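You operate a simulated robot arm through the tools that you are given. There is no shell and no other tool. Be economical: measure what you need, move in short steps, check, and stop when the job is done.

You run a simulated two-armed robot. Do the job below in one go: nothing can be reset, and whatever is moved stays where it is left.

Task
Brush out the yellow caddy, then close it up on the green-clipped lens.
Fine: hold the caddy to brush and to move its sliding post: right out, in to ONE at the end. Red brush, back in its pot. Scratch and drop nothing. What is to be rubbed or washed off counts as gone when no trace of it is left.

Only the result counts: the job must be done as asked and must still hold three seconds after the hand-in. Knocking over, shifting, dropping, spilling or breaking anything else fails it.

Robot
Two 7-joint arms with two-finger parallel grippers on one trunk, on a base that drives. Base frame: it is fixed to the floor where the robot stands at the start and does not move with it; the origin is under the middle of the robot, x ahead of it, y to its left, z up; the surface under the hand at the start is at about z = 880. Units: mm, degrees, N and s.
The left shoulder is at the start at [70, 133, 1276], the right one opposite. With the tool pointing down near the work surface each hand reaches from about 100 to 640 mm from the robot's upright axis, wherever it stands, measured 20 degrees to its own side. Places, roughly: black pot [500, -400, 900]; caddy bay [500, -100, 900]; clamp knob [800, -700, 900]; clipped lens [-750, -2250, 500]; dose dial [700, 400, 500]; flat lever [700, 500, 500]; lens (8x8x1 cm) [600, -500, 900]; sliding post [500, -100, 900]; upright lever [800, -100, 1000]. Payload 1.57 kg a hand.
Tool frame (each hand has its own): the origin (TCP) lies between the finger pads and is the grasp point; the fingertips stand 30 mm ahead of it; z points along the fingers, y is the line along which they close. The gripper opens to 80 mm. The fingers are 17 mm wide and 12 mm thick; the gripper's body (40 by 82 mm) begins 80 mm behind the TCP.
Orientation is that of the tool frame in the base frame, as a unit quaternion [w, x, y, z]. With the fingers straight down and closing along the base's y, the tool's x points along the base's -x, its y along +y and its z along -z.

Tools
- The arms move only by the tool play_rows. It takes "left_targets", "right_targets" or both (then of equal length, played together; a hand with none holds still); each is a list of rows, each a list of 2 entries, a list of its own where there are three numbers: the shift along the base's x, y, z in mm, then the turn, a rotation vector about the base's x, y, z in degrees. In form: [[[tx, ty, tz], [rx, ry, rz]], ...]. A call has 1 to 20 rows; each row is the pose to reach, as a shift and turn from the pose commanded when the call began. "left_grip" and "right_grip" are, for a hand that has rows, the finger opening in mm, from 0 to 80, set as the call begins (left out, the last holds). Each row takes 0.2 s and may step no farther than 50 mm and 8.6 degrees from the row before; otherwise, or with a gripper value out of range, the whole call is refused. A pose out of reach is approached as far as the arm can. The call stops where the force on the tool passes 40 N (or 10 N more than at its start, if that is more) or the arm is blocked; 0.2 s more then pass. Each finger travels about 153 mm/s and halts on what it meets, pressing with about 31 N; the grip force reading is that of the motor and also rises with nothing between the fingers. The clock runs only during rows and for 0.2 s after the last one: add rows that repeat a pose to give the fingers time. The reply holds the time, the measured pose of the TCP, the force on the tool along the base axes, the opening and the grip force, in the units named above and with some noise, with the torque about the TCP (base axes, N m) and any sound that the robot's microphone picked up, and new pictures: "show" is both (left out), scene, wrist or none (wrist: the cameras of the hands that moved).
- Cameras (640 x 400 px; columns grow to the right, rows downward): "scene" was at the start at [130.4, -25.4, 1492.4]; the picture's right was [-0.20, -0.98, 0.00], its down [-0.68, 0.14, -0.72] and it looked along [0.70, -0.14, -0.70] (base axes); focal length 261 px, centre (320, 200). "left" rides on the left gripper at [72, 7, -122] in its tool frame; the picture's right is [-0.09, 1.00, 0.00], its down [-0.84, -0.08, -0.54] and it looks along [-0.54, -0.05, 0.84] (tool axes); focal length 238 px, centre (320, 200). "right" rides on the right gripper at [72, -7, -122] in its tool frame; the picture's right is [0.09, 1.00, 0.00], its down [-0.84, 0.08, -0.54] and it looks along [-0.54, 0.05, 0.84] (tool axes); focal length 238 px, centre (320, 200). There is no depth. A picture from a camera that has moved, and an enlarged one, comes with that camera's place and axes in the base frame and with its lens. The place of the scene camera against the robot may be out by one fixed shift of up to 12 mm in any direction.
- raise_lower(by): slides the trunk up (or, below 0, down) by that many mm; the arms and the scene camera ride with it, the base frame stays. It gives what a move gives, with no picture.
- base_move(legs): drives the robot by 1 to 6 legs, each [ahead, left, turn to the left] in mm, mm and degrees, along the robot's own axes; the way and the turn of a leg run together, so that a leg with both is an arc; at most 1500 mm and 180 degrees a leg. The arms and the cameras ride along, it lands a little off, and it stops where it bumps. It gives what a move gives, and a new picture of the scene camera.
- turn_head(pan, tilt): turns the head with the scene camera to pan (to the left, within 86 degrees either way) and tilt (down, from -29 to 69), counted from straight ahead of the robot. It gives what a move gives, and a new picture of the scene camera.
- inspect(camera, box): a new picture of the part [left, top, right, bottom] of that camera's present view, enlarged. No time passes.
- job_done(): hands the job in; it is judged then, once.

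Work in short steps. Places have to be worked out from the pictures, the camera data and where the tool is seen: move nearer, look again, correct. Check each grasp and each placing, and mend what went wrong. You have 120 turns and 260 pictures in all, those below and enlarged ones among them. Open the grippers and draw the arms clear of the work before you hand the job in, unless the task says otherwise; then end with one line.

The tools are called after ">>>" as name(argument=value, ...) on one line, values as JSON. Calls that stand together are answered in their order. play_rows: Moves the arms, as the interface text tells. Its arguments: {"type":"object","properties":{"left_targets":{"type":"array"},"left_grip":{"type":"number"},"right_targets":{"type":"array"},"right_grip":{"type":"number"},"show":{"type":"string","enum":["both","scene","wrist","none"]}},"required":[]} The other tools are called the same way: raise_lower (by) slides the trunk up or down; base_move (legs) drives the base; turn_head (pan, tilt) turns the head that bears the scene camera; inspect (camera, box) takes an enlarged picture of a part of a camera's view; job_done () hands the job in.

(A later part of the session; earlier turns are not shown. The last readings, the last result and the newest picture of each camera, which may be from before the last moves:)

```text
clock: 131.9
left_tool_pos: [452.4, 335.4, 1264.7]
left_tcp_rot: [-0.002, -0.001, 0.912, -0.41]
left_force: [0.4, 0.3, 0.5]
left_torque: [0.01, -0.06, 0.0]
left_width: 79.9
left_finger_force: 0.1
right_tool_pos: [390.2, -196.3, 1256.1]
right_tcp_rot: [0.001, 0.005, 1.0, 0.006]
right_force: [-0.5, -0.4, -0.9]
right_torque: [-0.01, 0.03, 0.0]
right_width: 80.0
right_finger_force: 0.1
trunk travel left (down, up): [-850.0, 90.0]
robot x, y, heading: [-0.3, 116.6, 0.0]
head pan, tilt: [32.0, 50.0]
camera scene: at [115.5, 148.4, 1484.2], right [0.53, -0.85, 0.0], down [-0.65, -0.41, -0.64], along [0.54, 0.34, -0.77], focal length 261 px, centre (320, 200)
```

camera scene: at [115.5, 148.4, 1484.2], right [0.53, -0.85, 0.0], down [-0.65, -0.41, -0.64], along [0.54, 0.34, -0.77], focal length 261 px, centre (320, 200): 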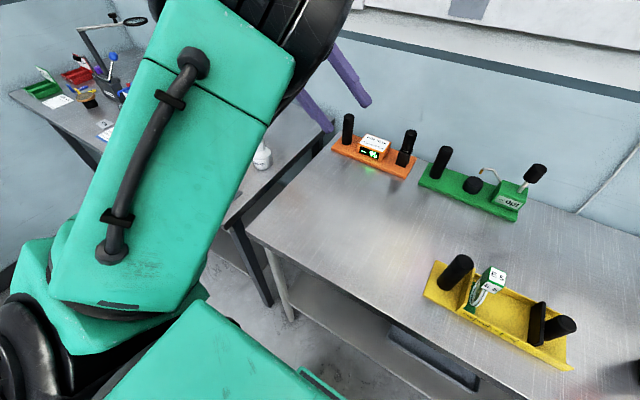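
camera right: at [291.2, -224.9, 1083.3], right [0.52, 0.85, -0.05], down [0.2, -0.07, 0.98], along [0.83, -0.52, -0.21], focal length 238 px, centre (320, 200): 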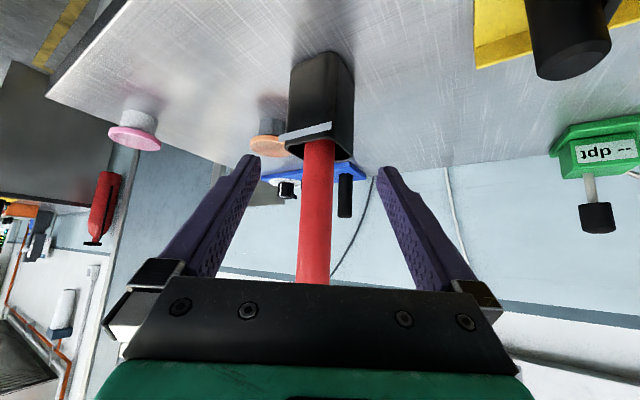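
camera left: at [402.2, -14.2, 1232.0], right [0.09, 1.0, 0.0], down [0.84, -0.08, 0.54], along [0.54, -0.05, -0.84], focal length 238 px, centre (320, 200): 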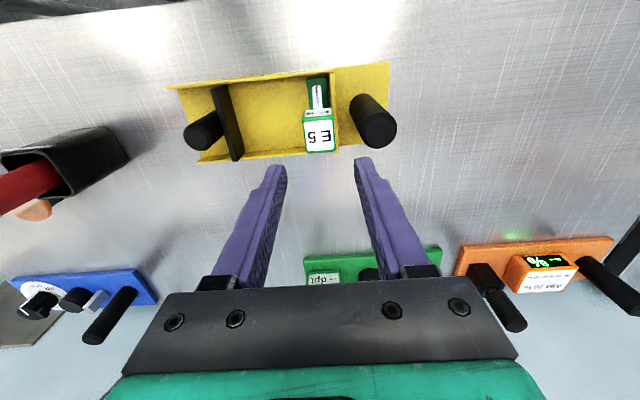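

The roll worked and the elbow went up and over. I translate inward with the hand still rolled, then see.

>>> play_rows(left_targets=[[[-5, -20, 0], [0, 0, 0]], [[-10, -40, 0], [0, 0, 0]], [[-15, -60, 0], [0, 0, 0]], [[-20, -80, 0], [0, 0, 0]], [[-25, -100, 0], [0, 0, 0]], [[-30, -120, 0], [0, 0, 0]], [[-35, -140, 0], [0, 0, 0]], [[-35, -140, 0], [0, 0, 0]]], show="scene")

```text
clock: 133.7
left_tool_pos: [432.9, 235.4, 1273.2]
left_tcp_rot: [0.001, -0.003, 0.907, -0.42]
left_force: [-0.6, -0.5, 0.2]
left_torque: [0.01, -0.01, 0.02]
left_width: 79.8
left_finger_force: 0.1
left hand out of reach, approached as far as the arm can: row 6, 7, 8
right_tool_pos: [389.7, -197.1, 1256.0]
right_tcp_rot: [0.001, 0.005, 1.0, 0.007]
right_force: [-1.1, -0.1, -0.3]
right_torque: [0.0, -0.04, 0.0]
right_width: 79.9
right_finger_force: 0.1
trunk travel left (down, up): [-850.0, 90.0]
robot x, y, heading: [4.6, 119.0, 0.1]
head pan, tilt: [32.0, 50.0]
camera scene: at [114.8, 147.5, 1484.3], right [0.53, -0.85, 0.0], down [-0.65, -0.41, -0.64], along [0.55, 0.34, -0.77], focal length 261 px, centre (320, 200)
```

scene: 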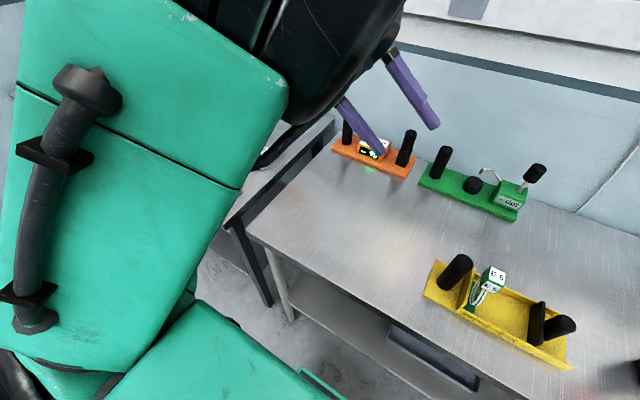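

Elbow is up. I lower the rolled hand toward (470, 200, 1130) so the elbow falls to the outside.

>>> play_rows(left_targets=[[[5, 0, -20], [0, 0, 0]], [[10, 0, -40], [0, 0, 0]], [[15, 0, -60], [0, 0, 0]], [[20, 0, -80], [0, 0, 0]], [[25, 0, -100], [0, 0, 0]], [[30, -10, -120], [0, 0, 0]], [[35, -25, -135], [0, 0, 0]], [[38, -40, -143], [0, 0, 0]], [[38, -40, -143], [0, 0, 0]]], show="scene")

```text
clock: 135.7
left_tool_pos: [482.9, 208.9, 1125.4]
left_tcp_rot: [-0.002, 0.0, 0.912, -0.409]
left_force: [0.6, -0.5, 0.0]
left_torque: [-0.01, 0.0, 0.0]
left_width: 80.0
left_finger_force: 0.0
left hand out of reach, approached as far as the arm can: row 7, 8, 9
right_tool_pos: [389.6, -196.1, 1256.7]
right_tcp_rot: [0.001, 0.005, 1.0, 0.006]
right_force: [-0.2, 0.1, 0.8]
right_torque: [-0.01, 0.0, 0.01]
right_width: 79.7
right_finger_force: 0.1
trunk travel left (down, up): [-850.0, 90.0]
robot x, y, heading: [-0.9, 114.7, -0.0]
head pan, tilt: [32.0, 50.0]
camera scene: at [115.0, 148.4, 1484.3], right [0.53, -0.85, 0.0], down [-0.65, -0.41, -0.64], along [0.54, 0.34, -0.77], focal length 261 px, centre (320, 200)
```

scene: 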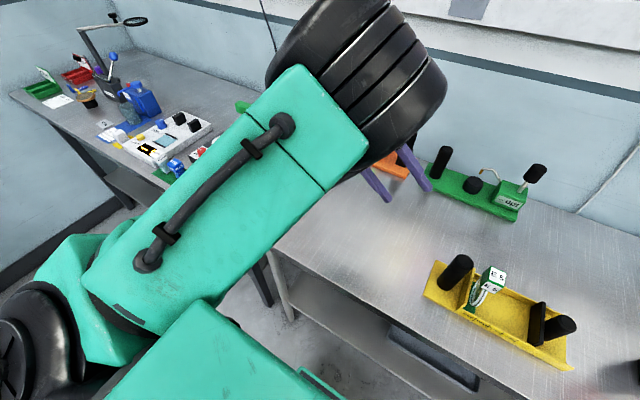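

Next I rotate directly to the pitched/yawed holding orientation around (430, 200, 1110).

>>> play_rows(left_targets=[[[-6, -1, 0], [3.9, -5.7, -0.4]], [[-12, -2, 0], [7.8, -11.3, -0.8]], [[-18, -3, 0], [11.7, -17, -1.1]], [[-24, -4, 0], [15.6, -22.6, -1.5]], [[-30, -5, 0], [19.4, -28.3, -1.9]], [[-36, -6, -5], [23.3, -33.9, -2.3]], [[-42, -7, -8], [27.2, -39.6, -2.6]], [[-48, -8, -12], [31.1, -45.2, -3]], [[-53, -9, -15], [35, -50.9, -3.4]], [[-53, -9, -15], [35, -50.9, -3.4]]], show="scene")

```text
clock: 137.9
left_tool_pos: [417.6, 336.8, 1089.0]
left_tcp_rot: [0.377, 0.183, 0.903, -0.094]
left_force: [0.1, -0.1, -0.3]
left_torque: [0.01, 0.02, -0.01]
left_width: 79.9
left_finger_force: 0.1
left hand out of reach, approached as far as the arm can: row 1, 2, 3, 4, 5, 6, 7, 8, 9, 10
right_tool_pos: [391.7, -196.9, 1256.0]
right_tcp_rot: [0.001, 0.005, 1.0, 0.007]
right_force: [0.9, 1.2, -1.0]
right_torque: [-0.01, 0.03, -0.01]
right_width: 80.2
right_finger_force: 0.0
trunk travel left (down, up): [-850.0, 90.0]
robot x, y, heading: [-0.5, 115.5, -0.2]
head pan, tilt: [32.0, 50.0]
camera scene: at [115.6, 148.3, 1484.2], right [0.53, -0.85, 0.0], down [-0.65, -0.41, -0.64], along [0.54, 0.34, -0.77], focal length 261 px, centre (320, 200)
```

scene: 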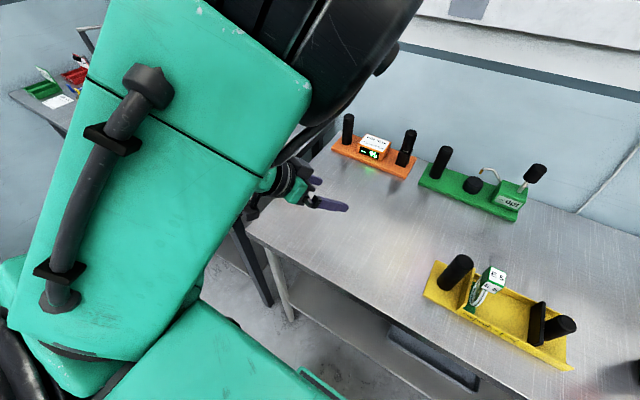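

Orientation reached with the elbow high. I now move this pose inward toward the handle.

>>> play_rows(left_targets=[[[0, -20, 0], [0, 0, 0]], [[0, -40, 0], [0, 0, 0]], [[0, -60, 0], [0, 0, 0]], [[0, -80, 0], [0, 0, 0]], [[0, -100, 0], [0, 0, 0]], [[0, -120, 0], [0, 0, 0]], [[0, -140, 0], [0, 0, 0]], [[0, -160, 0], [0, 0, 0]], [[0, -180, 0], [0, 0, 0]], [[0, -200, 0], [0, 0, 0]], [[0, -220, 0], [0, 0, 0]], [[0, -220, 0], [0, 0, 0]]], show="scene")

```text
clock: 140.5
left_tool_pos: [395.4, 325.2, 1066.8]
left_tcp_rot: [0.382, 0.184, 0.9, -0.096]
left_force: [-0.5, 0.5, 0.3]
left_torque: [-0.01, -0.01, -0.02]
left_width: 79.9
left_finger_force: 0.1
left hand out of reach, approached as far as the arm can: row 1, 2, 3, 4, 5, 6, 7, 8, 9, 10, 11, 12
right_tool_pos: [389.5, -197.0, 1258.0]
right_tcp_rot: [0.001, 0.006, 1.0, 0.006]
right_force: [-0.7, 0.1, -0.1]
right_torque: [-0.01, 0.02, 0.0]
right_width: 79.8
right_finger_force: 0.0
trunk travel left (down, up): [-850.0, 90.0]
robot x, y, heading: [0.3, 117.2, 0.1]
head pan, tilt: [32.0, 50.0]
camera scene: at [115.2, 148.3, 1484.3], right [0.53, -0.85, 0.0], down [-0.65, -0.41, -0.64], along [0.54, 0.34, -0.77], focal length 261 px, centre (320, 200)
```

scene: 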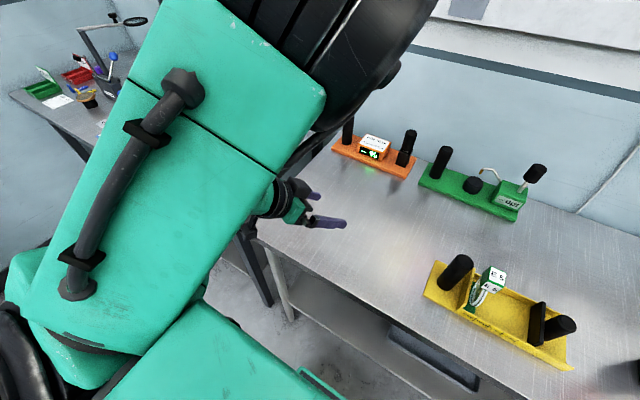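

Stuck there. I go back to the rolled pose and roll further (≈85°) while lifting, to push the elbow properly outside.

>>> play_rows(left_targets=[[[4.6, 0, 16], [-5.6, 4.3, -1.3]], [[9, 0, 32], [-11.3, 8.5, -2.6]], [[14, 0, 48], [-17, 12.8, -3.9]], [[18, 0, 64], [-22.6, 17.1, -5.2]], [[23, 0, 80], [-28.2, 21.3, -6.5]], [[28, 0, 96], [-33.9, 25.6, -7.8]], [[32, -10, 112], [-39.5, 29.9, -9]], [[37, -20, 128], [-45.2, 34.1, -10.3]], [[41, -30, 144], [-50.8, 38.4, -11.6]], [[46, -40, 160], [-56.5, 42.7, -12.9]], [[50, -55, 176], [-62.2, 46.9, -14.2]], [[55, -65, 193], [-67.8, 51.2, -15.5]], [[55, -65, 193], [-67.8, 51.2, -15.5]]], show="scene")

```text
clock: 143.3
left_tool_pos: [453.7, 257.8, 1245.0]
left_tcp_rot: [0.033, 0.016, 0.764, -0.644]
left_force: [0.3, -0.3, 0.0]
left_torque: [0.01, 0.01, -0.01]
left_width: 80.0
left_finger_force: 0.1
left hand out of reach, approached as far as the arm can: row 12, 13
right_tool_pos: [389.6, -196.1, 1256.1]
right_tcp_rot: [0.001, 0.005, 1.0, 0.006]
right_force: [0.0, 0.3, -0.2]
right_torque: [0.03, 0.02, 0.0]
right_width: 79.9
right_finger_force: 0.1
trunk travel left (down, up): [-850.0, 90.0]
robot x, y, heading: [-0.8, 118.6, -0.1]
head pan, tilt: [32.0, 50.0]
camera scene: at [115.1, 149.0, 1484.3], right [0.53, -0.85, 0.0], down [-0.65, -0.41, -0.64], along [0.54, 0.34, -0.77], focal length 261 px, centre (320, 200)
```

scene: 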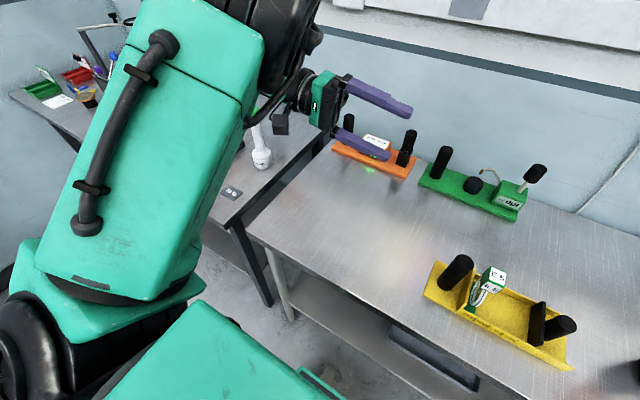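

Now I bring the hand inward while it points sideways to the right.

>>> play_rows(left_targets=[[[0, -18, -8], [0, 0, 0]], [[0, -36, -16], [0, 0, 0]], [[0, -54, -24], [0, 0, 0]], [[0, -72, -32], [0, 0, 0]], [[0, -90, -40], [0, 0, 0]], [[0, -108, -48], [0, 0, 0]], [[0, -126, -56], [0, 0, 0]], [[0, -144, -64], [0, 0, 0]], [[0, -160, -70], [0, 0, 0]], [[0, -160, -70], [0, 0, 0]]], show="scene")

```text
clock: 145.5
left_tool_pos: [482.9, 141.0, 1173.1]
left_tcp_rot: [0.032, 0.017, 0.764, -0.644]
left_force: [-0.3, -0.2, 0.1]
left_torque: [0.02, 0.02, 0.03]
left_width: 80.0
left_finger_force: 0.1
left hand out of reach, approached as far as the arm can: row 6, 7, 8, 9, 10
right_tool_pos: [389.8, -196.6, 1258.0]
right_tcp_rot: [0.0, 0.006, 1.0, 0.006]
right_force: [0.2, -0.6, 0.1]
right_torque: [-0.02, 0.01, -0.02]
right_width: 80.3
right_finger_force: 0.0
trunk travel left (down, up): [-850.0, 90.0]
robot x, y, heading: [-1.9, 114.4, 0.0]
head pan, tilt: [32.0, 50.0]
camera scene: at [115.3, 148.5, 1484.3], right [0.53, -0.85, 0.0], down [-0.65, -0.41, -0.64], along [0.54, 0.34, -0.77], focal length 261 px, centre (320, 200)
```

scene: 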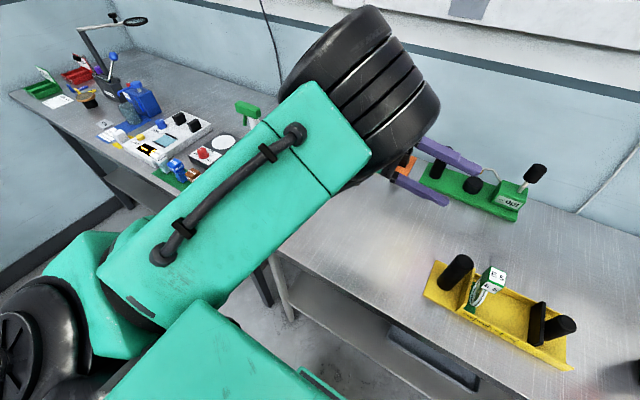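

The hand now points sideways (toward -y), which is a natural way to reach the handle from its left side. I spin the hand 90° about its own axis so that it closes along x.

>>> play_rows(left_targets=[[[0, 5, 0], [0, 8, 0]], [[0, 10, 0], [0, 16, 0]], [[0, 15, 0], [0, 24, 0]], [[0, 20, 0], [0, 32, 0]], [[0, 20, 0], [0, 40, 0]], [[0, 20, 0], [0, 48, 0]], [[0, 20, 0], [0, 56, 0]], [[0, 20, 0], [0, 64, 0]], [[0, 20, 0], [0, 72, 0]], [[0, 20, 0], [0, 80, 0]], [[0, 20, 0], [0, 88, 0]], [[0, 20, 0], [0, 88, 0]]], show="both")

```text
clock: 148.1
left_tool_pos: [504.0, 148.2, 1163.8]
left_tcp_rot: [-0.507, -0.435, 0.573, -0.474]
left_force: [0.0, -0.2, -0.3]
left_torque: [0.0, 0.01, 0.0]
left_width: 80.1
left_finger_force: 0.1
left hand out of reach, approached as far as the arm can: row 8, 9, 10, 11, 12
right_tool_pos: [390.4, -197.1, 1256.8]
right_tcp_rot: [0.002, 0.005, 1.0, 0.006]
right_force: [-0.3, 1.1, 0.5]
right_torque: [0.07, 0.0, 0.0]
right_width: 80.0
right_finger_force: 0.0
trunk travel left (down, up): [-850.0, 90.0]
robot x, y, heading: [-4.9, 111.7, -0.0]
head pan, tilt: [32.0, 50.0]
camera scene: at [115.4, 148.3, 1484.2], right [0.53, -0.85, 0.0], down [-0.65, -0.41, -0.64], along [0.54, 0.34, -0.77], focal length 261 px, centre (320, 200)
camera left: at [510.9, 266.4, 1238.9], right [-0.97, 0.17, -0.19], down [0.25, 0.54, -0.81], along [-0.04, -0.83, -0.56], focal length 238 px, centre (320, 200)
```

scene: 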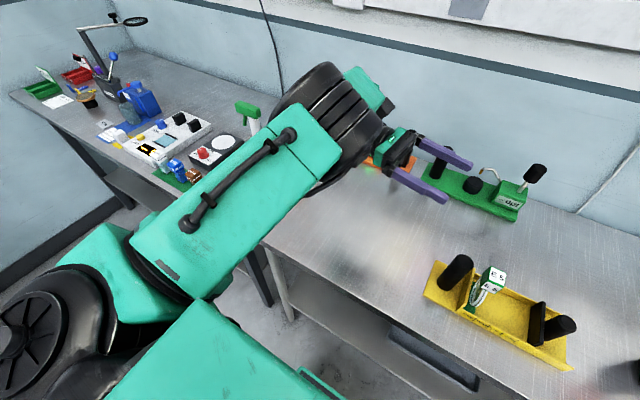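
left: 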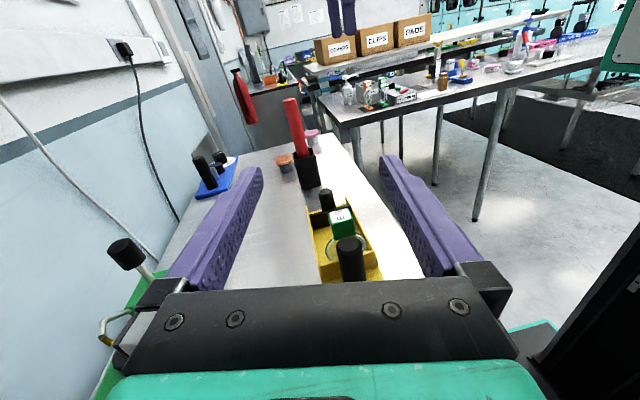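

Excellent: the hand closes nearly along x with the camera on top, facing the handle. I lower to handle height on the approach line.

>>> play_rows(left_targets=[[[-2, 0, -20], [0, 0, 0]], [[-4, 0, -40], [0, 0, 0]], [[-6, 0, -60], [0, 0, 0]], [[-8, 0, -80], [0, 0, 0]], [[-10, 0, -100], [0, 0, 0]], [[-12, 0, -120], [0, 0, 0]], [[-14, 0, -140], [0, 0, 0]], [[-16, 0, -160], [0, 0, 0]], [[-16, 0, -175], [0, 0, 0]], [[-16, 0, -175], [0, 0, 0]]], show="both")

```text
clock: 150.3
left_tool_pos: [486.9, 148.0, 987.3]
left_tcp_rot: [-0.508, -0.435, 0.573, -0.474]
left_force: [-0.1, -0.2, 0.0]
left_torque: [-0.02, 0.01, 0.02]
left_width: 80.0
left_finger_force: 0.0
right_tool_pos: [389.5, -197.0, 1256.8]
right_tcp_rot: [0.0, 0.005, 1.0, 0.007]
right_force: [0.0, 0.1, -0.6]
right_torque: [0.0, -0.02, 0.0]
right_width: 79.9
right_finger_force: 0.1
trunk travel left (down, up): [-850.0, 90.0]
robot x, y, heading: [-1.9, 120.4, -0.3]
head pan, tilt: [32.0, 50.0]
camera scene: at [115.3, 148.2, 1484.3], right [0.53, -0.85, 0.0], down [-0.65, -0.41, -0.64], along [0.54, 0.34, -0.77], focal length 261 px, centre (320, 200)
camera left: at [494.3, 266.2, 1062.9], right [-0.97, 0.17, -0.19], down [0.26, 0.53, -0.81], along [-0.04, -0.83, -0.56], focal length 238 px, centre (320, 200)
```

scene: 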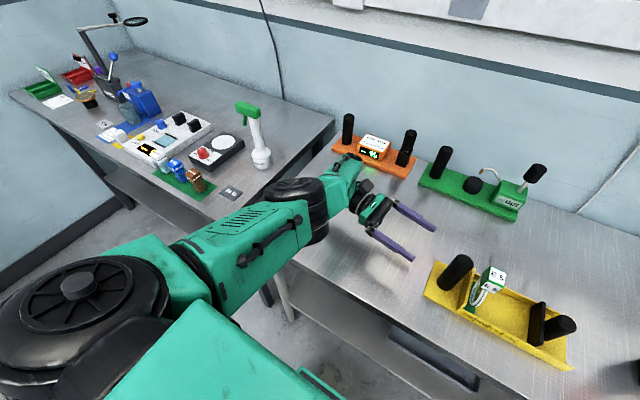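
left: 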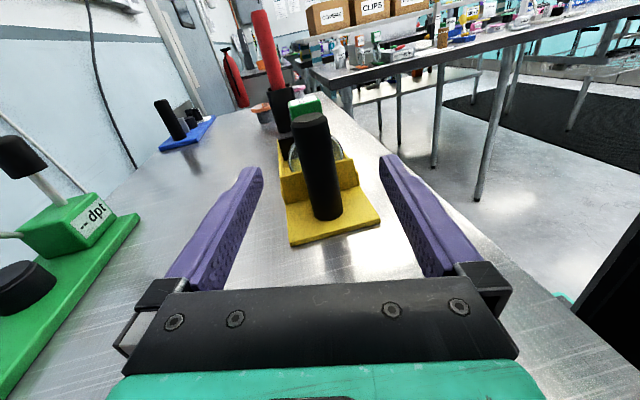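

The approach is clear. I advance 80 mm and look again.

>>> play_rows(left_targets=[[[-4, -20, -3], [0, 0, 0]], [[-7, -40, -6], [0, 0, 0]], [[-10, -60, -9], [0, 0, 0]], [[-13.5, -80, -12], [0, 0, 0]], [[-13.5, -80, -12], [0, 0, 0]]], show="wrist")

```text
clock: 151.5
left_tool_pos: [474.4, 67.0, 975.4]
left_tcp_rot: [-0.508, -0.435, 0.573, -0.474]
left_force: [-0.2, 0.4, -0.5]
left_torque: [0.01, 0.0, 0.01]
left_width: 80.0
left_finger_force: 0.1
right_tool_pos: [390.3, -196.5, 1256.4]
right_tcp_rot: [0.001, 0.005, 1.0, 0.006]
right_force: [-1.1, 1.3, -0.6]
right_torque: [-0.03, 0.01, -0.01]
right_width: 80.1
right_finger_force: 0.2
trunk travel left (down, up): [-850.0, 90.0]
robot x, y, heading: [-0.3, 119.3, -0.1]
head pan, tilt: [32.0, 50.0]
camera left: at [481.4, 186.1, 1051.2], right [-0.97, 0.17, -0.19], down [0.26, 0.53, -0.81], along [-0.04, -0.83, -0.56], focal length 238 px, centre (320, 200)
```

left: 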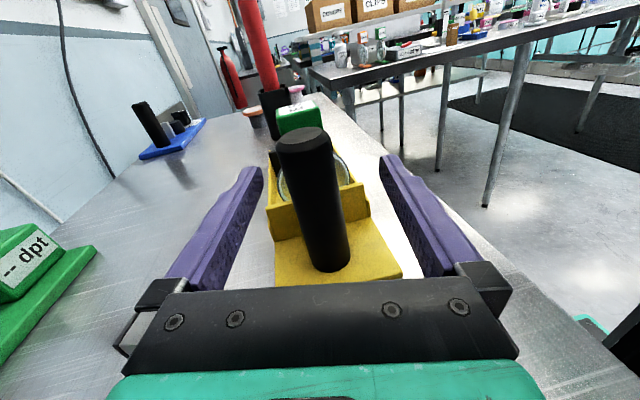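

Well centred. I advance the last 25 mm and close.

>>> play_rows(left_targets=[[[-1.5, -12, 0], [0, 0, 0]], [[-2.5, -25, 0], [0, 0, 0]], [[-2.5, -25, 0], [0, 0, 0]]], show="none")

>>> play_rows(left_targets=[[[0, 0, 0], [0, 0, 0]], [[0, 0, 0], [0, 0, 0]], [[0, 0, 0], [0, 0, 0]]], left_grip=0, show="wrist")

>>> turn_head(pan=-8, tilt=50)

```text
clock: 152.3
left_tool_pos: [471.7, 43.3, 977.3]
left_tcp_rot: [-0.508, -0.435, 0.572, -0.474]
left_force: [0.2, -0.5, 0.1]
left_torque: [0.02, 0.02, 0.05]
left_width: 80.0
left_finger_force: 0.0
right_tool_pos: [390.8, -196.4, 1256.7]
right_tcp_rot: [0.001, 0.004, 1.0, 0.006]
right_force: [-0.4, -0.2, 0.4]
right_torque: [0.0, 0.0, 0.0]
right_width: 80.1
right_finger_force: 0.1
trunk travel left (down, up): [-850.0, 90.0]
robot x, y, heading: [-0.3, 114.7, -0.0]
head pan, tilt: [32.0, 50.0]
```

```text
clock: 153.1
left_tool_pos: [471.8, 41.6, 975.8]
left_tcp_rot: [-0.508, -0.435, 0.573, -0.474]
left_force: [0.7, -0.7, 3.2]
left_torque: [0.2, 0.37, 0.0]
left_width: 36.8
left_finger_force: 31.3
right_tool_pos: [389.8, -196.5, 1256.6]
right_tcp_rot: [0.001, 0.005, 1.0, 0.006]
right_force: [-0.9, 0.5, -0.5]
right_torque: [0.01, 0.01, -0.04]
right_width: 80.1
right_finger_force: 0.0
trunk travel left (down, up): [-850.0, 90.0]
robot x, y, heading: [3.2, 116.0, 0.2]
head pan, tilt: [32.0, 50.0]
camera left: at [478.2, 161.6, 1051.7], right [-0.97, 0.17, -0.19], down [0.26, 0.53, -0.81], along [-0.04, -0.83, -0.56], focal length 238 px, centre (320, 200)
```

left: 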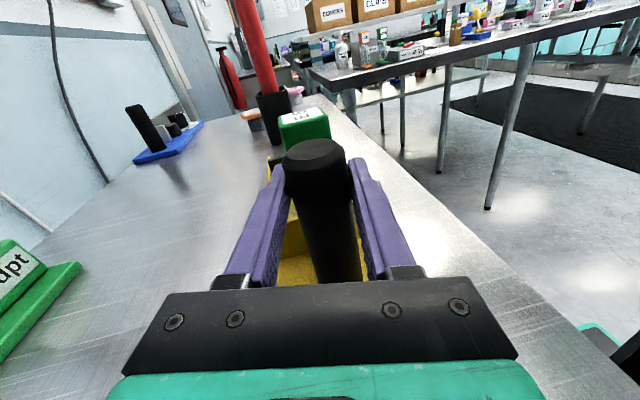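

```text
clock: 154.2
left_tool_pos: [471.4, 41.3, 976.2]
left_tcp_rot: [-0.508, -0.435, 0.573, -0.474]
left_force: [0.3, -0.6, 5.9]
left_torque: [0.25, 0.52, 0.02]
left_width: 36.9
left_finger_force: 30.7
right_tool_pos: [389.4, -196.6, 1256.6]
right_tcp_rot: [0.001, 0.005, 1.0, 0.006]
right_force: [1.4, 0.1, 0.0]
right_torque: [-0.02, -0.01, 0.01]
right_width: 80.0
right_finger_force: 0.0
trunk travel left (down, up): [-850.0, 90.0]
robot x, y, heading: [0.1, 115.9, 0.2]
head pan, tilt: [-8.0, 50.0]
camera scene: at [125.6, 96.9, 1484.3], right [-0.14, -0.99, 0.0], down [-0.76, 0.11, -0.64], along [0.64, -0.09, -0.77], focal length 261 px, centre (320, 200)
```

scene: 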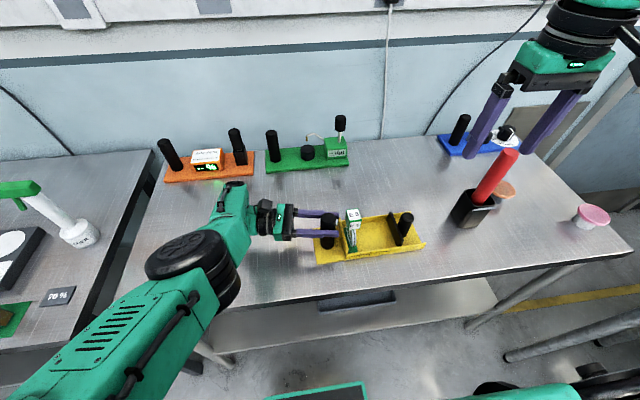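

Handle held, posture clear on the right. I bring the right hand above the sliding post at about (472, -164).

>>> play_rows(right_targets=[[[12, 5, -33], [0, 0, 0]], [[25, 10, -66], [0, 0, 0]], [[40, 16, -99], [0, 0, -0.3]], [[55, 22, -132], [0, 0, -0.6]], [[70, 28, -165], [0, 0, -0.6]], [[82, 33, -200], [0, 0, -0.6]], [[82, 33, -200], [0, 0, -0.6]]], show="wrist")

```text
clock: 155.8
left_tool_pos: [472.3, 42.3, 976.2]
left_tcp_rot: [-0.507, -0.435, 0.572, -0.475]
left_force: [-0.6, 0.8, 5.3]
left_torque: [-0.2, 0.56, 0.08]
left_width: 36.5
left_finger_force: 31.2
right_tool_pos: [470.8, -162.8, 1057.3]
right_tcp_rot: [0.002, 0.01, 1.0, 0.007]
right_force: [0.7, 0.0, 0.6]
right_torque: [-0.01, -0.05, 0.03]
right_width: 80.2
right_finger_force: 0.1
trunk travel left (down, up): [-850.0, 90.0]
robot x, y, heading: [1.3, 117.7, -0.1]
head pan, tilt: [-8.0, 50.0]
camera right: at [398.0, -170.0, 1177.5], right [-0.07, 1.0, 0.01], down [0.84, 0.05, 0.55], along [0.54, 0.05, -0.84], focal length 238 px, centre (320, 200)
```

right: 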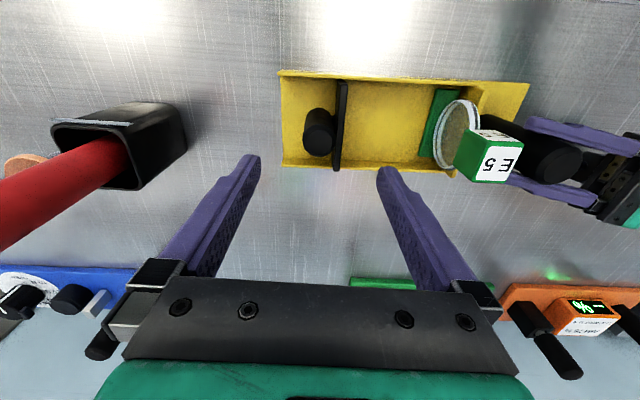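

Post centred at (470, -164). I lower to z≈972 and close.

>>> play_rows(right_targets=[[[0, -1, -40], [0, 0, 0]], [[0, -1, -75], [0, 0, 0]], [[0, -1, -85], [0, 0, 0]], [[0, -1, -85], [0, 0, 0]]], show="none")

>>> play_rows(right_targets=[[[0, 0, 0], [0, 0, 0]], [[0, 0, 0], [0, 0, 0]], [[0, 0, 0], [0, 0, 0]]], right_grip=0, show="wrist")

>>> inspect(camera="scene", box=[305, 190, 435, 270])

```text
clock: 156.8
left_tool_pos: [471.7, 42.3, 976.8]
left_tcp_rot: [-0.507, -0.435, 0.573, -0.474]
left_force: [-1.4, -0.7, 6.9]
left_torque: [0.04, 0.6, 0.02]
left_width: 36.4
left_finger_force: 31.2
right_tool_pos: [470.7, -164.1, 972.9]
right_tcp_rot: [0.002, 0.01, 1.0, 0.007]
right_force: [0.1, 0.5, 0.2]
right_torque: [-0.01, -0.05, 0.01]
right_width: 80.0
right_finger_force: 0.0
trunk travel left (down, up): [-850.0, 90.0]
robot x, y, heading: [2.0, 120.1, -0.1]
head pan, tilt: [-8.0, 50.0]
```

```text
clock: 157.6
left_tool_pos: [470.3, 42.3, 976.3]
left_tcp_rot: [-0.508, -0.434, 0.573, -0.474]
left_force: [-0.2, -12.5, 4.0]
left_torque: [0.65, 0.51, 0.12]
left_width: 36.8
left_finger_force: 31.2
right_tool_pos: [470.0, -162.7, 972.8]
right_tcp_rot: [0.001, 0.01, 1.0, 0.007]
right_force: [-1.0, 13.4, 0.6]
right_torque: [-0.27, -0.1, 0.1]
right_width: 30.8
right_finger_force: 31.2
trunk travel left (down, up): [-850.0, 90.0]
robot x, y, heading: [-3.0, 115.3, 0.2]
head pan, tilt: [-8.0, 50.0]
camera right: at [398.1, -171.1, 1092.8], right [-0.07, 1.0, 0.01], down [0.84, 0.05, 0.54], along [0.54, 0.05, -0.84], focal length 238 px, centre (320, 200)
```

right: 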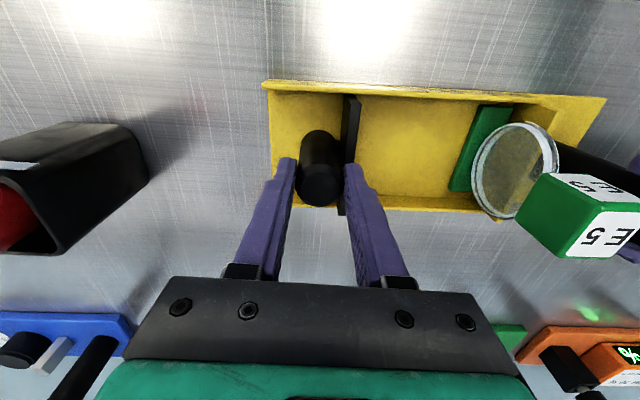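

```text
4.92 times, centred on (370, 230) of scene
camera zoom: at [125.7, 97.1, 1484.3], right [-0.14, -0.99, 0.0], down [-0.76, 0.11, -0.64], along [0.64, -0.09, -0.77], focal length 1283 px, centre (74, 52)
```

zoom: 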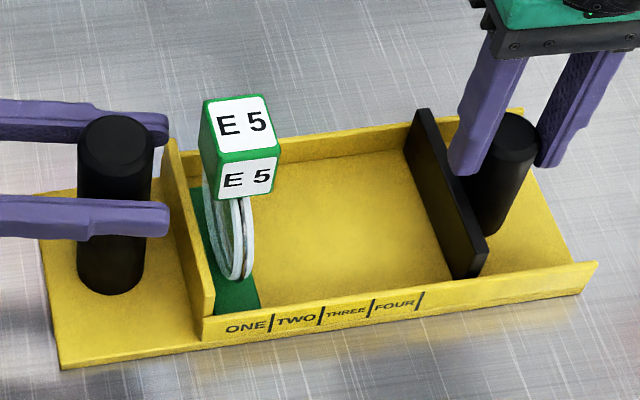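

Everything is in place. Note the right inner finger would run into the clip cube near the end, so I'll drag the slider only to y≈-85 and then push the post from behind. Dragging now.

>>> play_rows(right_targets=[[[0, 8, 0], [0, 0, 0]], [[0, 18, 0], [0, 0, 0]], [[0, 28, 0], [0, 0, 0]], [[0, 38, 0], [0, 0, 0]], [[0, 48, 0], [0, 0, 0]], [[0, 58, 0], [0, 0, 0]], [[0, 68, 0], [0, 0, 0]], [[0, 76, 0], [0, 0, 0]], [[0, 76, 0], [0, 0, 0]]], show="wrist")

>>> inspect(camera="scene", box=[305, 190, 435, 270])

```text
clock: 159.6
left_tool_pos: [471.2, 44.7, 976.6]
left_tcp_rot: [-0.507, -0.436, 0.572, -0.475]
left_force: [7.3, 0.3, 0.3]
left_torque: [0.53, 0.53, 0.31]
left_width: 36.8
left_finger_force: 31.1
right_tool_pos: [471.8, -86.9, 972.6]
right_tcp_rot: [0.001, 0.011, 1.0, 0.007]
right_force: [-9.1, 0.1, 10.3]
right_torque: [-0.51, 0.25, 0.08]
right_width: 30.8
right_finger_force: 31.0
trunk travel left (down, up): [-850.0, 90.0]
robot x, y, heading: [0.2, 116.2, 0.0]
head pan, tilt: [-8.0, 50.0]
camera right: at [397.2, -94.4, 1092.5], right [-0.07, 1.0, 0.01], down [0.84, 0.05, 0.55], along [0.54, 0.05, -0.84], focal length 238 px, centre (320, 200)
```

right: 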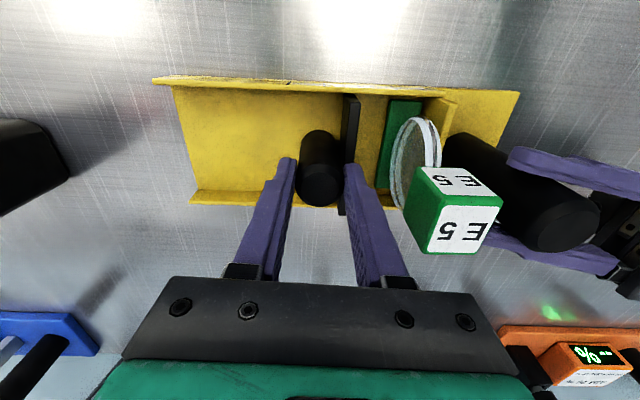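

```text
4.92 times, centred on (370, 230) of scene
camera zoom: at [124.4, 98.0, 1484.4], right [-0.14, -0.99, 0.0], down [-0.76, 0.11, -0.64], along [0.64, -0.09, -0.77], focal length 1283 px, centre (74, 52)
```

zoom: 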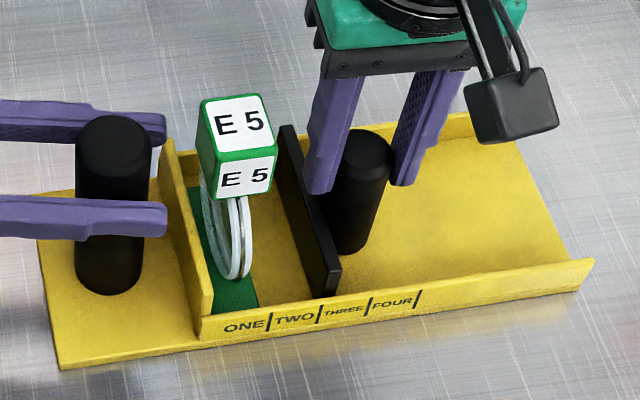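

Jaw is back at the TWO line. I release, lift, shift behind the post (-y side), close the fingers and lower there.

>>> play_rows(right_targets=[[[0, 0, 0], [0, 0, 0]], [[0, 0, 0], [0, 0, 0]], [[0, 0, 25], [0, 0, 0]], [[0, -5, 55], [0, 0, 0]], [[0, -30, 60], [0, 0, 0]], [[0, -48, 60], [0, 0, 0]]], right_grip=50, show="none")

>>> play_rows(right_targets=[[[0, 0, 0], [0, 0, 0]], [[0, 0, 0], [0, 0, 0]], [[0, 0, -40], [0, 0, 0]], [[0, 0, -70], [0, 0, 0]], [[0, 0, -88], [0, 0, 0]], [[0, 0, -88], [0, 0, 0]]], right_grip=0, show="wrist")

```text
clock: 161.0
left_tool_pos: [470.3, 43.1, 976.5]
left_tcp_rot: [-0.508, -0.434, 0.573, -0.474]
left_force: [-2.1, -2.0, 5.5]
left_torque: [-0.28, 0.64, 0.08]
left_width: 36.6
left_finger_force: 30.7
right_tool_pos: [470.3, -137.8, 1033.1]
right_tcp_rot: [0.002, 0.011, 1.0, 0.007]
right_force: [0.6, 0.9, 0.5]
right_torque: [0.04, 0.01, 0.0]
right_width: 50.0
right_finger_force: 0.2
trunk travel left (down, up): [-850.0, 90.0]
robot x, y, heading: [-0.9, 116.3, 0.3]
head pan, tilt: [-8.0, 50.0]
```

```text
clock: 162.4
left_tool_pos: [470.4, 42.5, 977.1]
left_tcp_rot: [-0.507, -0.434, 0.573, -0.475]
left_force: [-1.7, -0.8, 8.4]
left_torque: [0.03, 0.67, 0.02]
left_width: 36.5
left_finger_force: 31.0
right_tool_pos: [471.1, -137.8, 943.2]
right_tcp_rot: [0.001, 0.01, 1.0, 0.006]
right_force: [0.6, -0.1, -0.1]
right_torque: [-0.04, 0.03, 0.0]
right_width: 0.0
right_finger_force: 21.7
trunk travel left (down, up): [-850.0, 90.0]
robot x, y, heading: [0.4, 115.9, 0.0]
head pan, tilt: [-8.0, 50.0]
camera right: at [397.1, -144.3, 1063.6], right [-0.07, 1.0, 0.01], down [0.84, 0.05, 0.55], along [0.54, 0.05, -0.84], focal length 238 px, centre (320, 200)
```

right: 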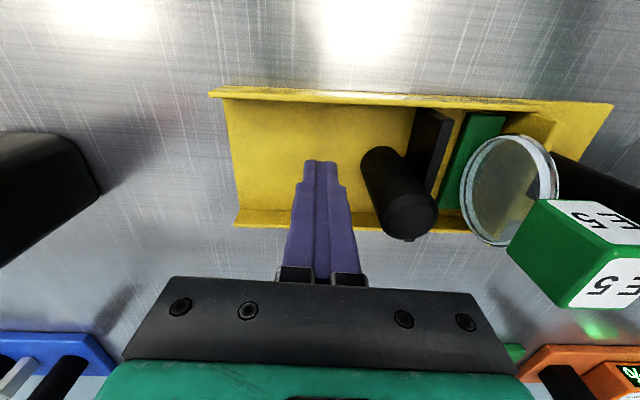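

Fingers closed behind the post. I push it inward slowly, about 45 mm of hand travel, then look.

>>> play_rows(right_targets=[[[0, 10, 0], [0, 0, 0]], [[0, 20, 0], [0, 0, 0]], [[0, 25, 0], [0, 0, 0]], [[0, 29, 0], [0, 0, 0]], [[0, 33, 0], [0, 0, 0]], [[0, 37, 0], [0, 0, 0]], [[0, 41, 0], [0, 0, 0]], [[0, 45, 0], [0, 0, 0]]], show="none")

>>> inspect(camera="scene", box=[305, 190, 435, 270])

>>> inspect(camera="right", box=[240, 60, 500, 240])

```text
clock: 164.2
left_tool_pos: [471.5, 42.6, 977.1]
left_tcp_rot: [-0.508, -0.435, 0.572, -0.475]
left_force: [0.4, 1.2, 9.3]
left_torque: [0.35, 0.57, -0.07]
left_width: 36.5
left_finger_force: 31.1
right_tool_pos: [470.0, -92.1, 947.1]
right_tcp_rot: [0.001, 0.01, 1.0, 0.007]
right_force: [0.3, -1.4, -0.3]
right_torque: [-0.04, 0.02, -0.02]
right_width: 0.0
right_finger_force: 21.5
right hand out of reach, approached as far as the arm can: row 8
trunk travel left (down, up): [-850.0, 90.0]
robot x, y, heading: [0.2, 119.0, 0.2]
head pan, tilt: [-8.0, 50.0]
```

```text
4.92 times, centred on (370, 230) of scene
camera zoom: at [125.2, 97.0, 1484.4], right [-0.14, -0.99, 0.0], down [-0.76, 0.11, -0.64], along [0.64, -0.09, -0.77], focal length 1283 px, centre (74, 52)
```

zoom: 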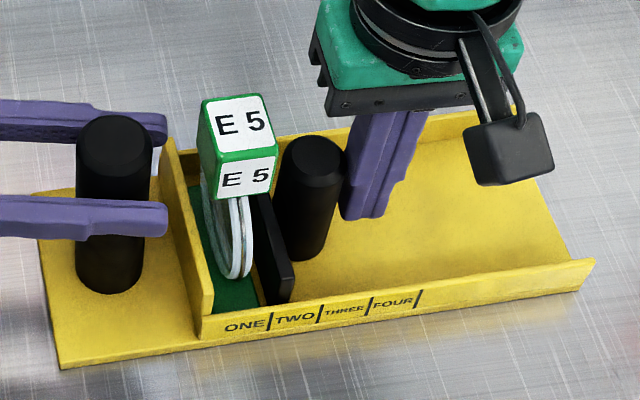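

```text
2.22 times, centred on (370, 150) of right
camera zoom: at [395.6, -100.2, 1066.7], right [-0.07, 1.0, 0.01], down [0.84, 0.05, 0.55], along [0.54, 0.05, -0.84], focal length 530 px, centre (209, 311)
```

zoom: 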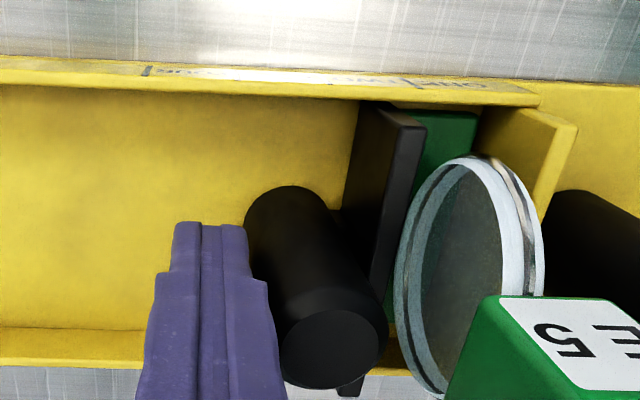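

The jaw is just short of the foot (≈6–7 mm), and the hand is near its reach limit this low. I back off a touch, raise 18 mm and push on in 2 mm steps.

>>> play_rows(right_targets=[[[0, -4, 0], [0, 0, 0]], [[0, -4, 18], [0, 0, 0]], [[0, 0, 18], [0, 0, 0]], [[0, 2, 18], [0, 0, 0]], [[0, 3.5, 18], [0, 0, 0]], [[0, 5, 18], [0, 0, 0]], [[0, 5, 18], [0, 0, 0]]], show="none")

>>> inspect(camera="scene", box=[325, 205, 405, 265])

```text
clock: 165.8
left_tool_pos: [471.3, 43.6, 976.6]
left_tcp_rot: [-0.508, -0.434, 0.573, -0.474]
left_force: [-0.5, -0.7, 7.8]
left_torque: [0.0, 0.6, 0.03]
left_width: 36.7
left_finger_force: 31.0
right_tool_pos: [468.8, -87.0, 963.7]
right_tcp_rot: [0.002, 0.011, 1.0, 0.008]
right_force: [-0.4, 0.0, 1.2]
right_torque: [-0.04, 0.05, -0.04]
right_width: 0.1
right_finger_force: 21.6
trunk travel left (down, up): [-850.0, 90.0]
robot x, y, heading: [2.3, 114.7, 0.0]
head pan, tilt: [-8.0, 50.0]
```

```text
6.67 times, centred on (365, 235) of scene
camera zoom: at [125.2, 96.9, 1484.4], right [-0.14, -0.99, 0.0], down [-0.76, 0.11, -0.64], along [0.64, -0.09, -0.77], focal length 1737 px, centre (20, -33)
```

zoom: 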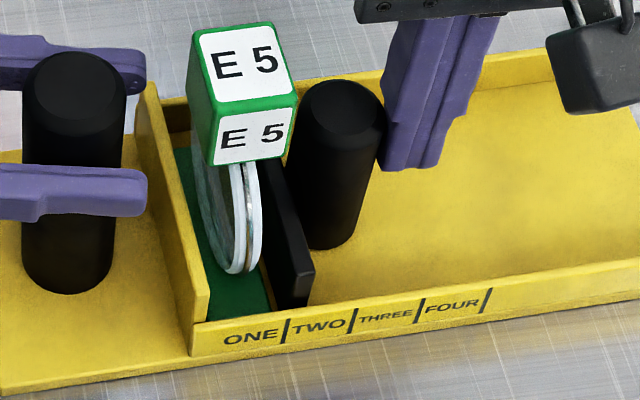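

Almost touching the foot. I push in 1 mm steps watching for contact.

>>> play_rows(right_targets=[[[0, 1, 0], [0, 0, 0]], [[0, 2, 0], [0, 0, 0]], [[0, 3, 0], [0, 0, 0]], [[0, 3, 0], [0, 0, 0]]], show="none")

>>> inspect(camera="scene", box=[325, 205, 405, 265])

>>> inspect(camera="right", box=[240, 60, 500, 240])

```text
clock: 166.8
left_tool_pos: [471.4, 43.3, 976.0]
left_tcp_rot: [-0.507, -0.434, 0.573, -0.474]
left_force: [-0.5, -0.3, 7.6]
left_torque: [0.19, 0.6, 0.06]
left_width: 36.8
left_finger_force: 31.0
right_tool_pos: [469.2, -85.1, 964.2]
right_tcp_rot: [0.001, 0.011, 1.0, 0.006]
right_force: [-0.4, -0.5, -0.2]
right_torque: [0.02, 0.03, -0.04]
right_width: 0.1
right_finger_force: 22.0
trunk travel left (down, up): [-850.0, 90.0]
robot x, y, heading: [-1.1, 115.6, 0.2]
head pan, tilt: [-8.0, 50.0]
```

```text
6.67 times, centred on (365, 235) of scene
camera zoom: at [125.1, 96.9, 1484.4], right [-0.14, -0.99, 0.0], down [-0.76, 0.11, -0.64], along [0.64, -0.09, -0.77], focal length 1737 px, centre (20, -33)
```

zoom: 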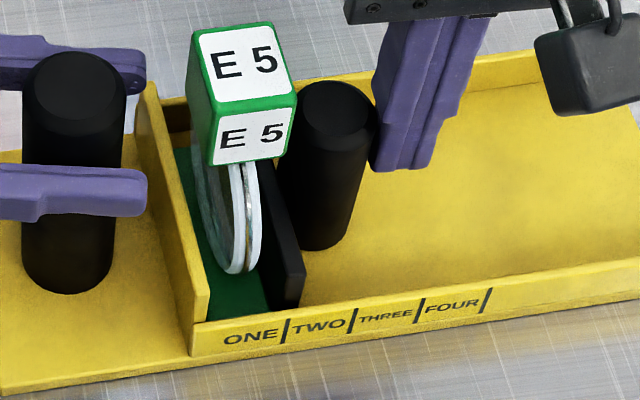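

```text
2.22 times, centred on (370, 150) of right
camera zoom: at [395.4, -92.4, 1084.3], right [-0.07, 1.0, 0.01], down [0.84, 0.05, 0.55], along [0.54, 0.05, -0.84], focal length 530 px, centre (209, 311)
```

zoom: 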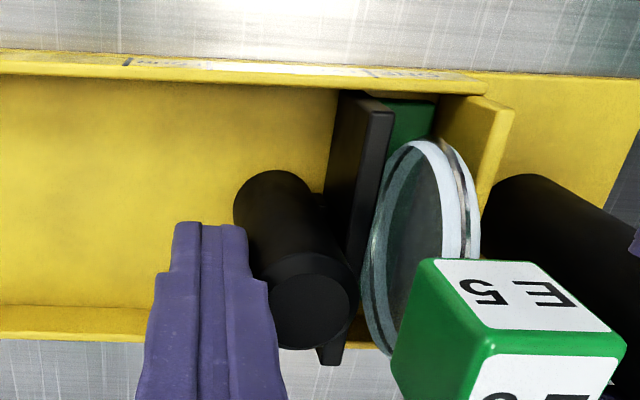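

No contact force yet; jaw is now centred on the ONE line. I push up to 2 mm more in half-mm steps, to feel for the foot.

>>> play_rows(right_targets=[[[0, 0.5, 0], [0, 0, 0]], [[0, 1, 0], [0, 0, 0]], [[0, 1.5, 0], [0, 0, 0]], [[0, 2, 0], [0, 0, 0]], [[0, 2, 0], [0, 0, 0]]], show="none")

>>> inspect(camera="scene", box=[325, 205, 405, 265])

```text
clock: 168.0
left_tool_pos: [470.4, 42.5, 977.4]
left_tcp_rot: [-0.508, -0.434, 0.573, -0.474]
left_force: [-1.3, -0.5, 5.8]
left_torque: [0.13, 0.61, 0.01]
left_width: 36.7
left_finger_force: 30.6
right_tool_pos: [470.0, -82.9, 964.5]
right_tcp_rot: [0.002, 0.011, 1.0, 0.007]
right_force: [-1.0, -0.3, -0.1]
right_torque: [0.02, -0.03, 0.02]
right_width: 0.0
right_finger_force: 21.5
trunk travel left (down, up): [-850.0, 90.0]
robot x, y, heading: [2.4, 117.0, -0.2]
head pan, tilt: [-8.0, 50.0]
```

```text
6.67 times, centred on (365, 235) of scene
camera zoom: at [125.2, 97.0, 1484.4], right [-0.14, -0.99, 0.0], down [-0.76, 0.11, -0.64], along [0.64, -0.09, -0.77], focal length 1737 px, centre (20, -33)
```

zoom: 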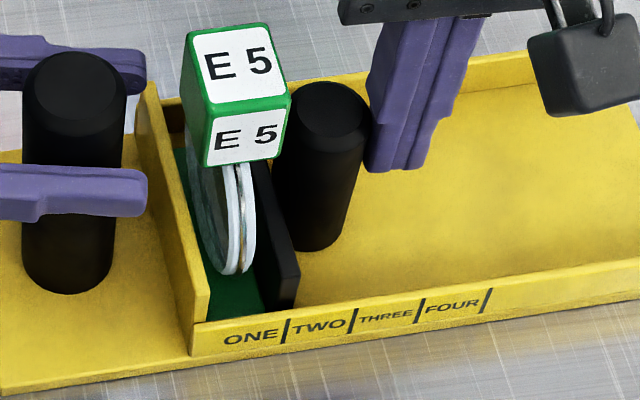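

The jaw has met the foot and slid the lens about 2 mm snug toward the wall, upright, jaw at ONE. I back the right hand off and lift it away.

>>> play_rows(right_targets=[[[0, -8, 0], [0, 0, 0]], [[0, -20, 0], [0, 0, 0]], [[0, -25, 35], [0, 0, 0]], [[0, -40, 80], [0, 0, 0]], [[0, -70, 110], [0, 0, 0]], [[-20, -100, 140], [0, 0, 0]], [[-40, -120, 170], [0, 0, 0]]], show="both")

>>> inspect(camera="scene", box=[305, 190, 435, 270])

>>> inspect(camera="right", box=[320, 40, 560, 220])

```text
clock: 169.6
left_tool_pos: [470.8, 42.6, 976.6]
left_tcp_rot: [-0.507, -0.435, 0.573, -0.474]
left_force: [-1.6, -1.4, 4.7]
left_torque: [0.44, 0.56, 0.12]
left_width: 36.7
left_finger_force: 31.1
right_tool_pos: [427.6, -202.8, 1134.4]
right_tcp_rot: [0.002, 0.01, 1.0, 0.007]
right_force: [0.8, 0.6, -0.2]
right_torque: [-0.03, 0.03, 0.0]
right_width: 0.2
right_finger_force: 21.5
trunk travel left (down, up): [-850.0, 90.0]
robot x, y, heading: [0.3, 120.6, 0.1]
head pan, tilt: [-8.0, 50.0]
camera scene: at [124.2, 96.5, 1484.4], right [-0.14, -0.99, 0.0], down [-0.76, 0.11, -0.64], along [0.64, -0.09, -0.77], focal length 261 px, centre (320, 200)
camera right: at [354.8, -211.3, 1253.8], right [-0.07, 1.0, 0.01], down [0.84, 0.05, 0.55], along [0.54, 0.05, -0.84], focal length 238 px, centre (320, 200)
```

scene: 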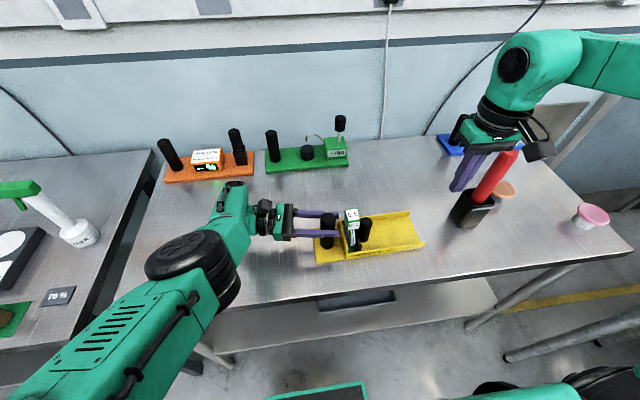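
right: 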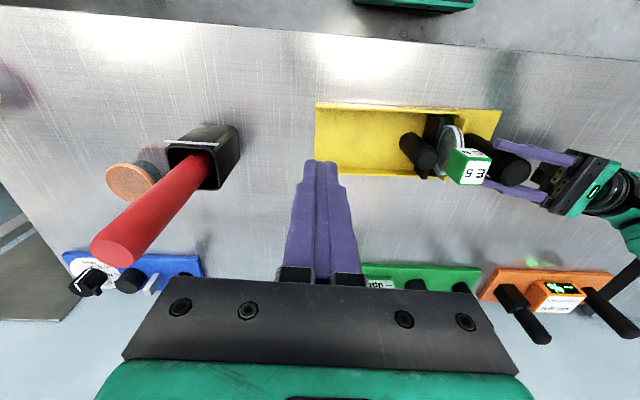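

```text
4.92 times, centred on (370, 230) of scene
camera zoom: at [124.2, 96.5, 1484.4], right [-0.14, -0.99, 0.0], down [-0.76, 0.11, -0.64], along [0.64, -0.09, -0.77], focal length 1283 px, centre (74, 52)
```

zoom: 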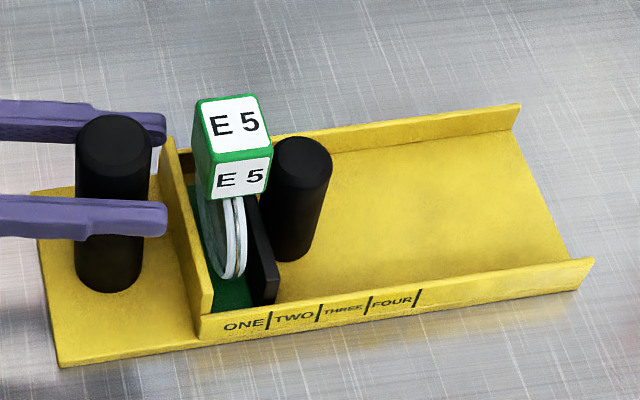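

```text
2.22 times, centred on (440, 130) of right
camera zoom: at [354.8, -211.3, 1253.8], right [-0.07, 1.0, 0.01], down [0.84, 0.05, 0.55], along [0.54, 0.05, -0.84], focal length 530 px, centre (53, 356)
```

zoom: 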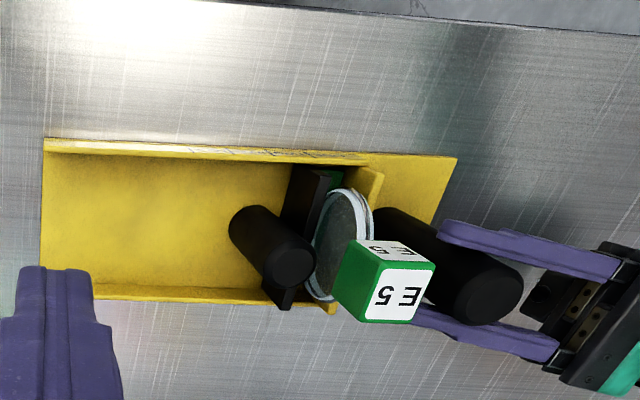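

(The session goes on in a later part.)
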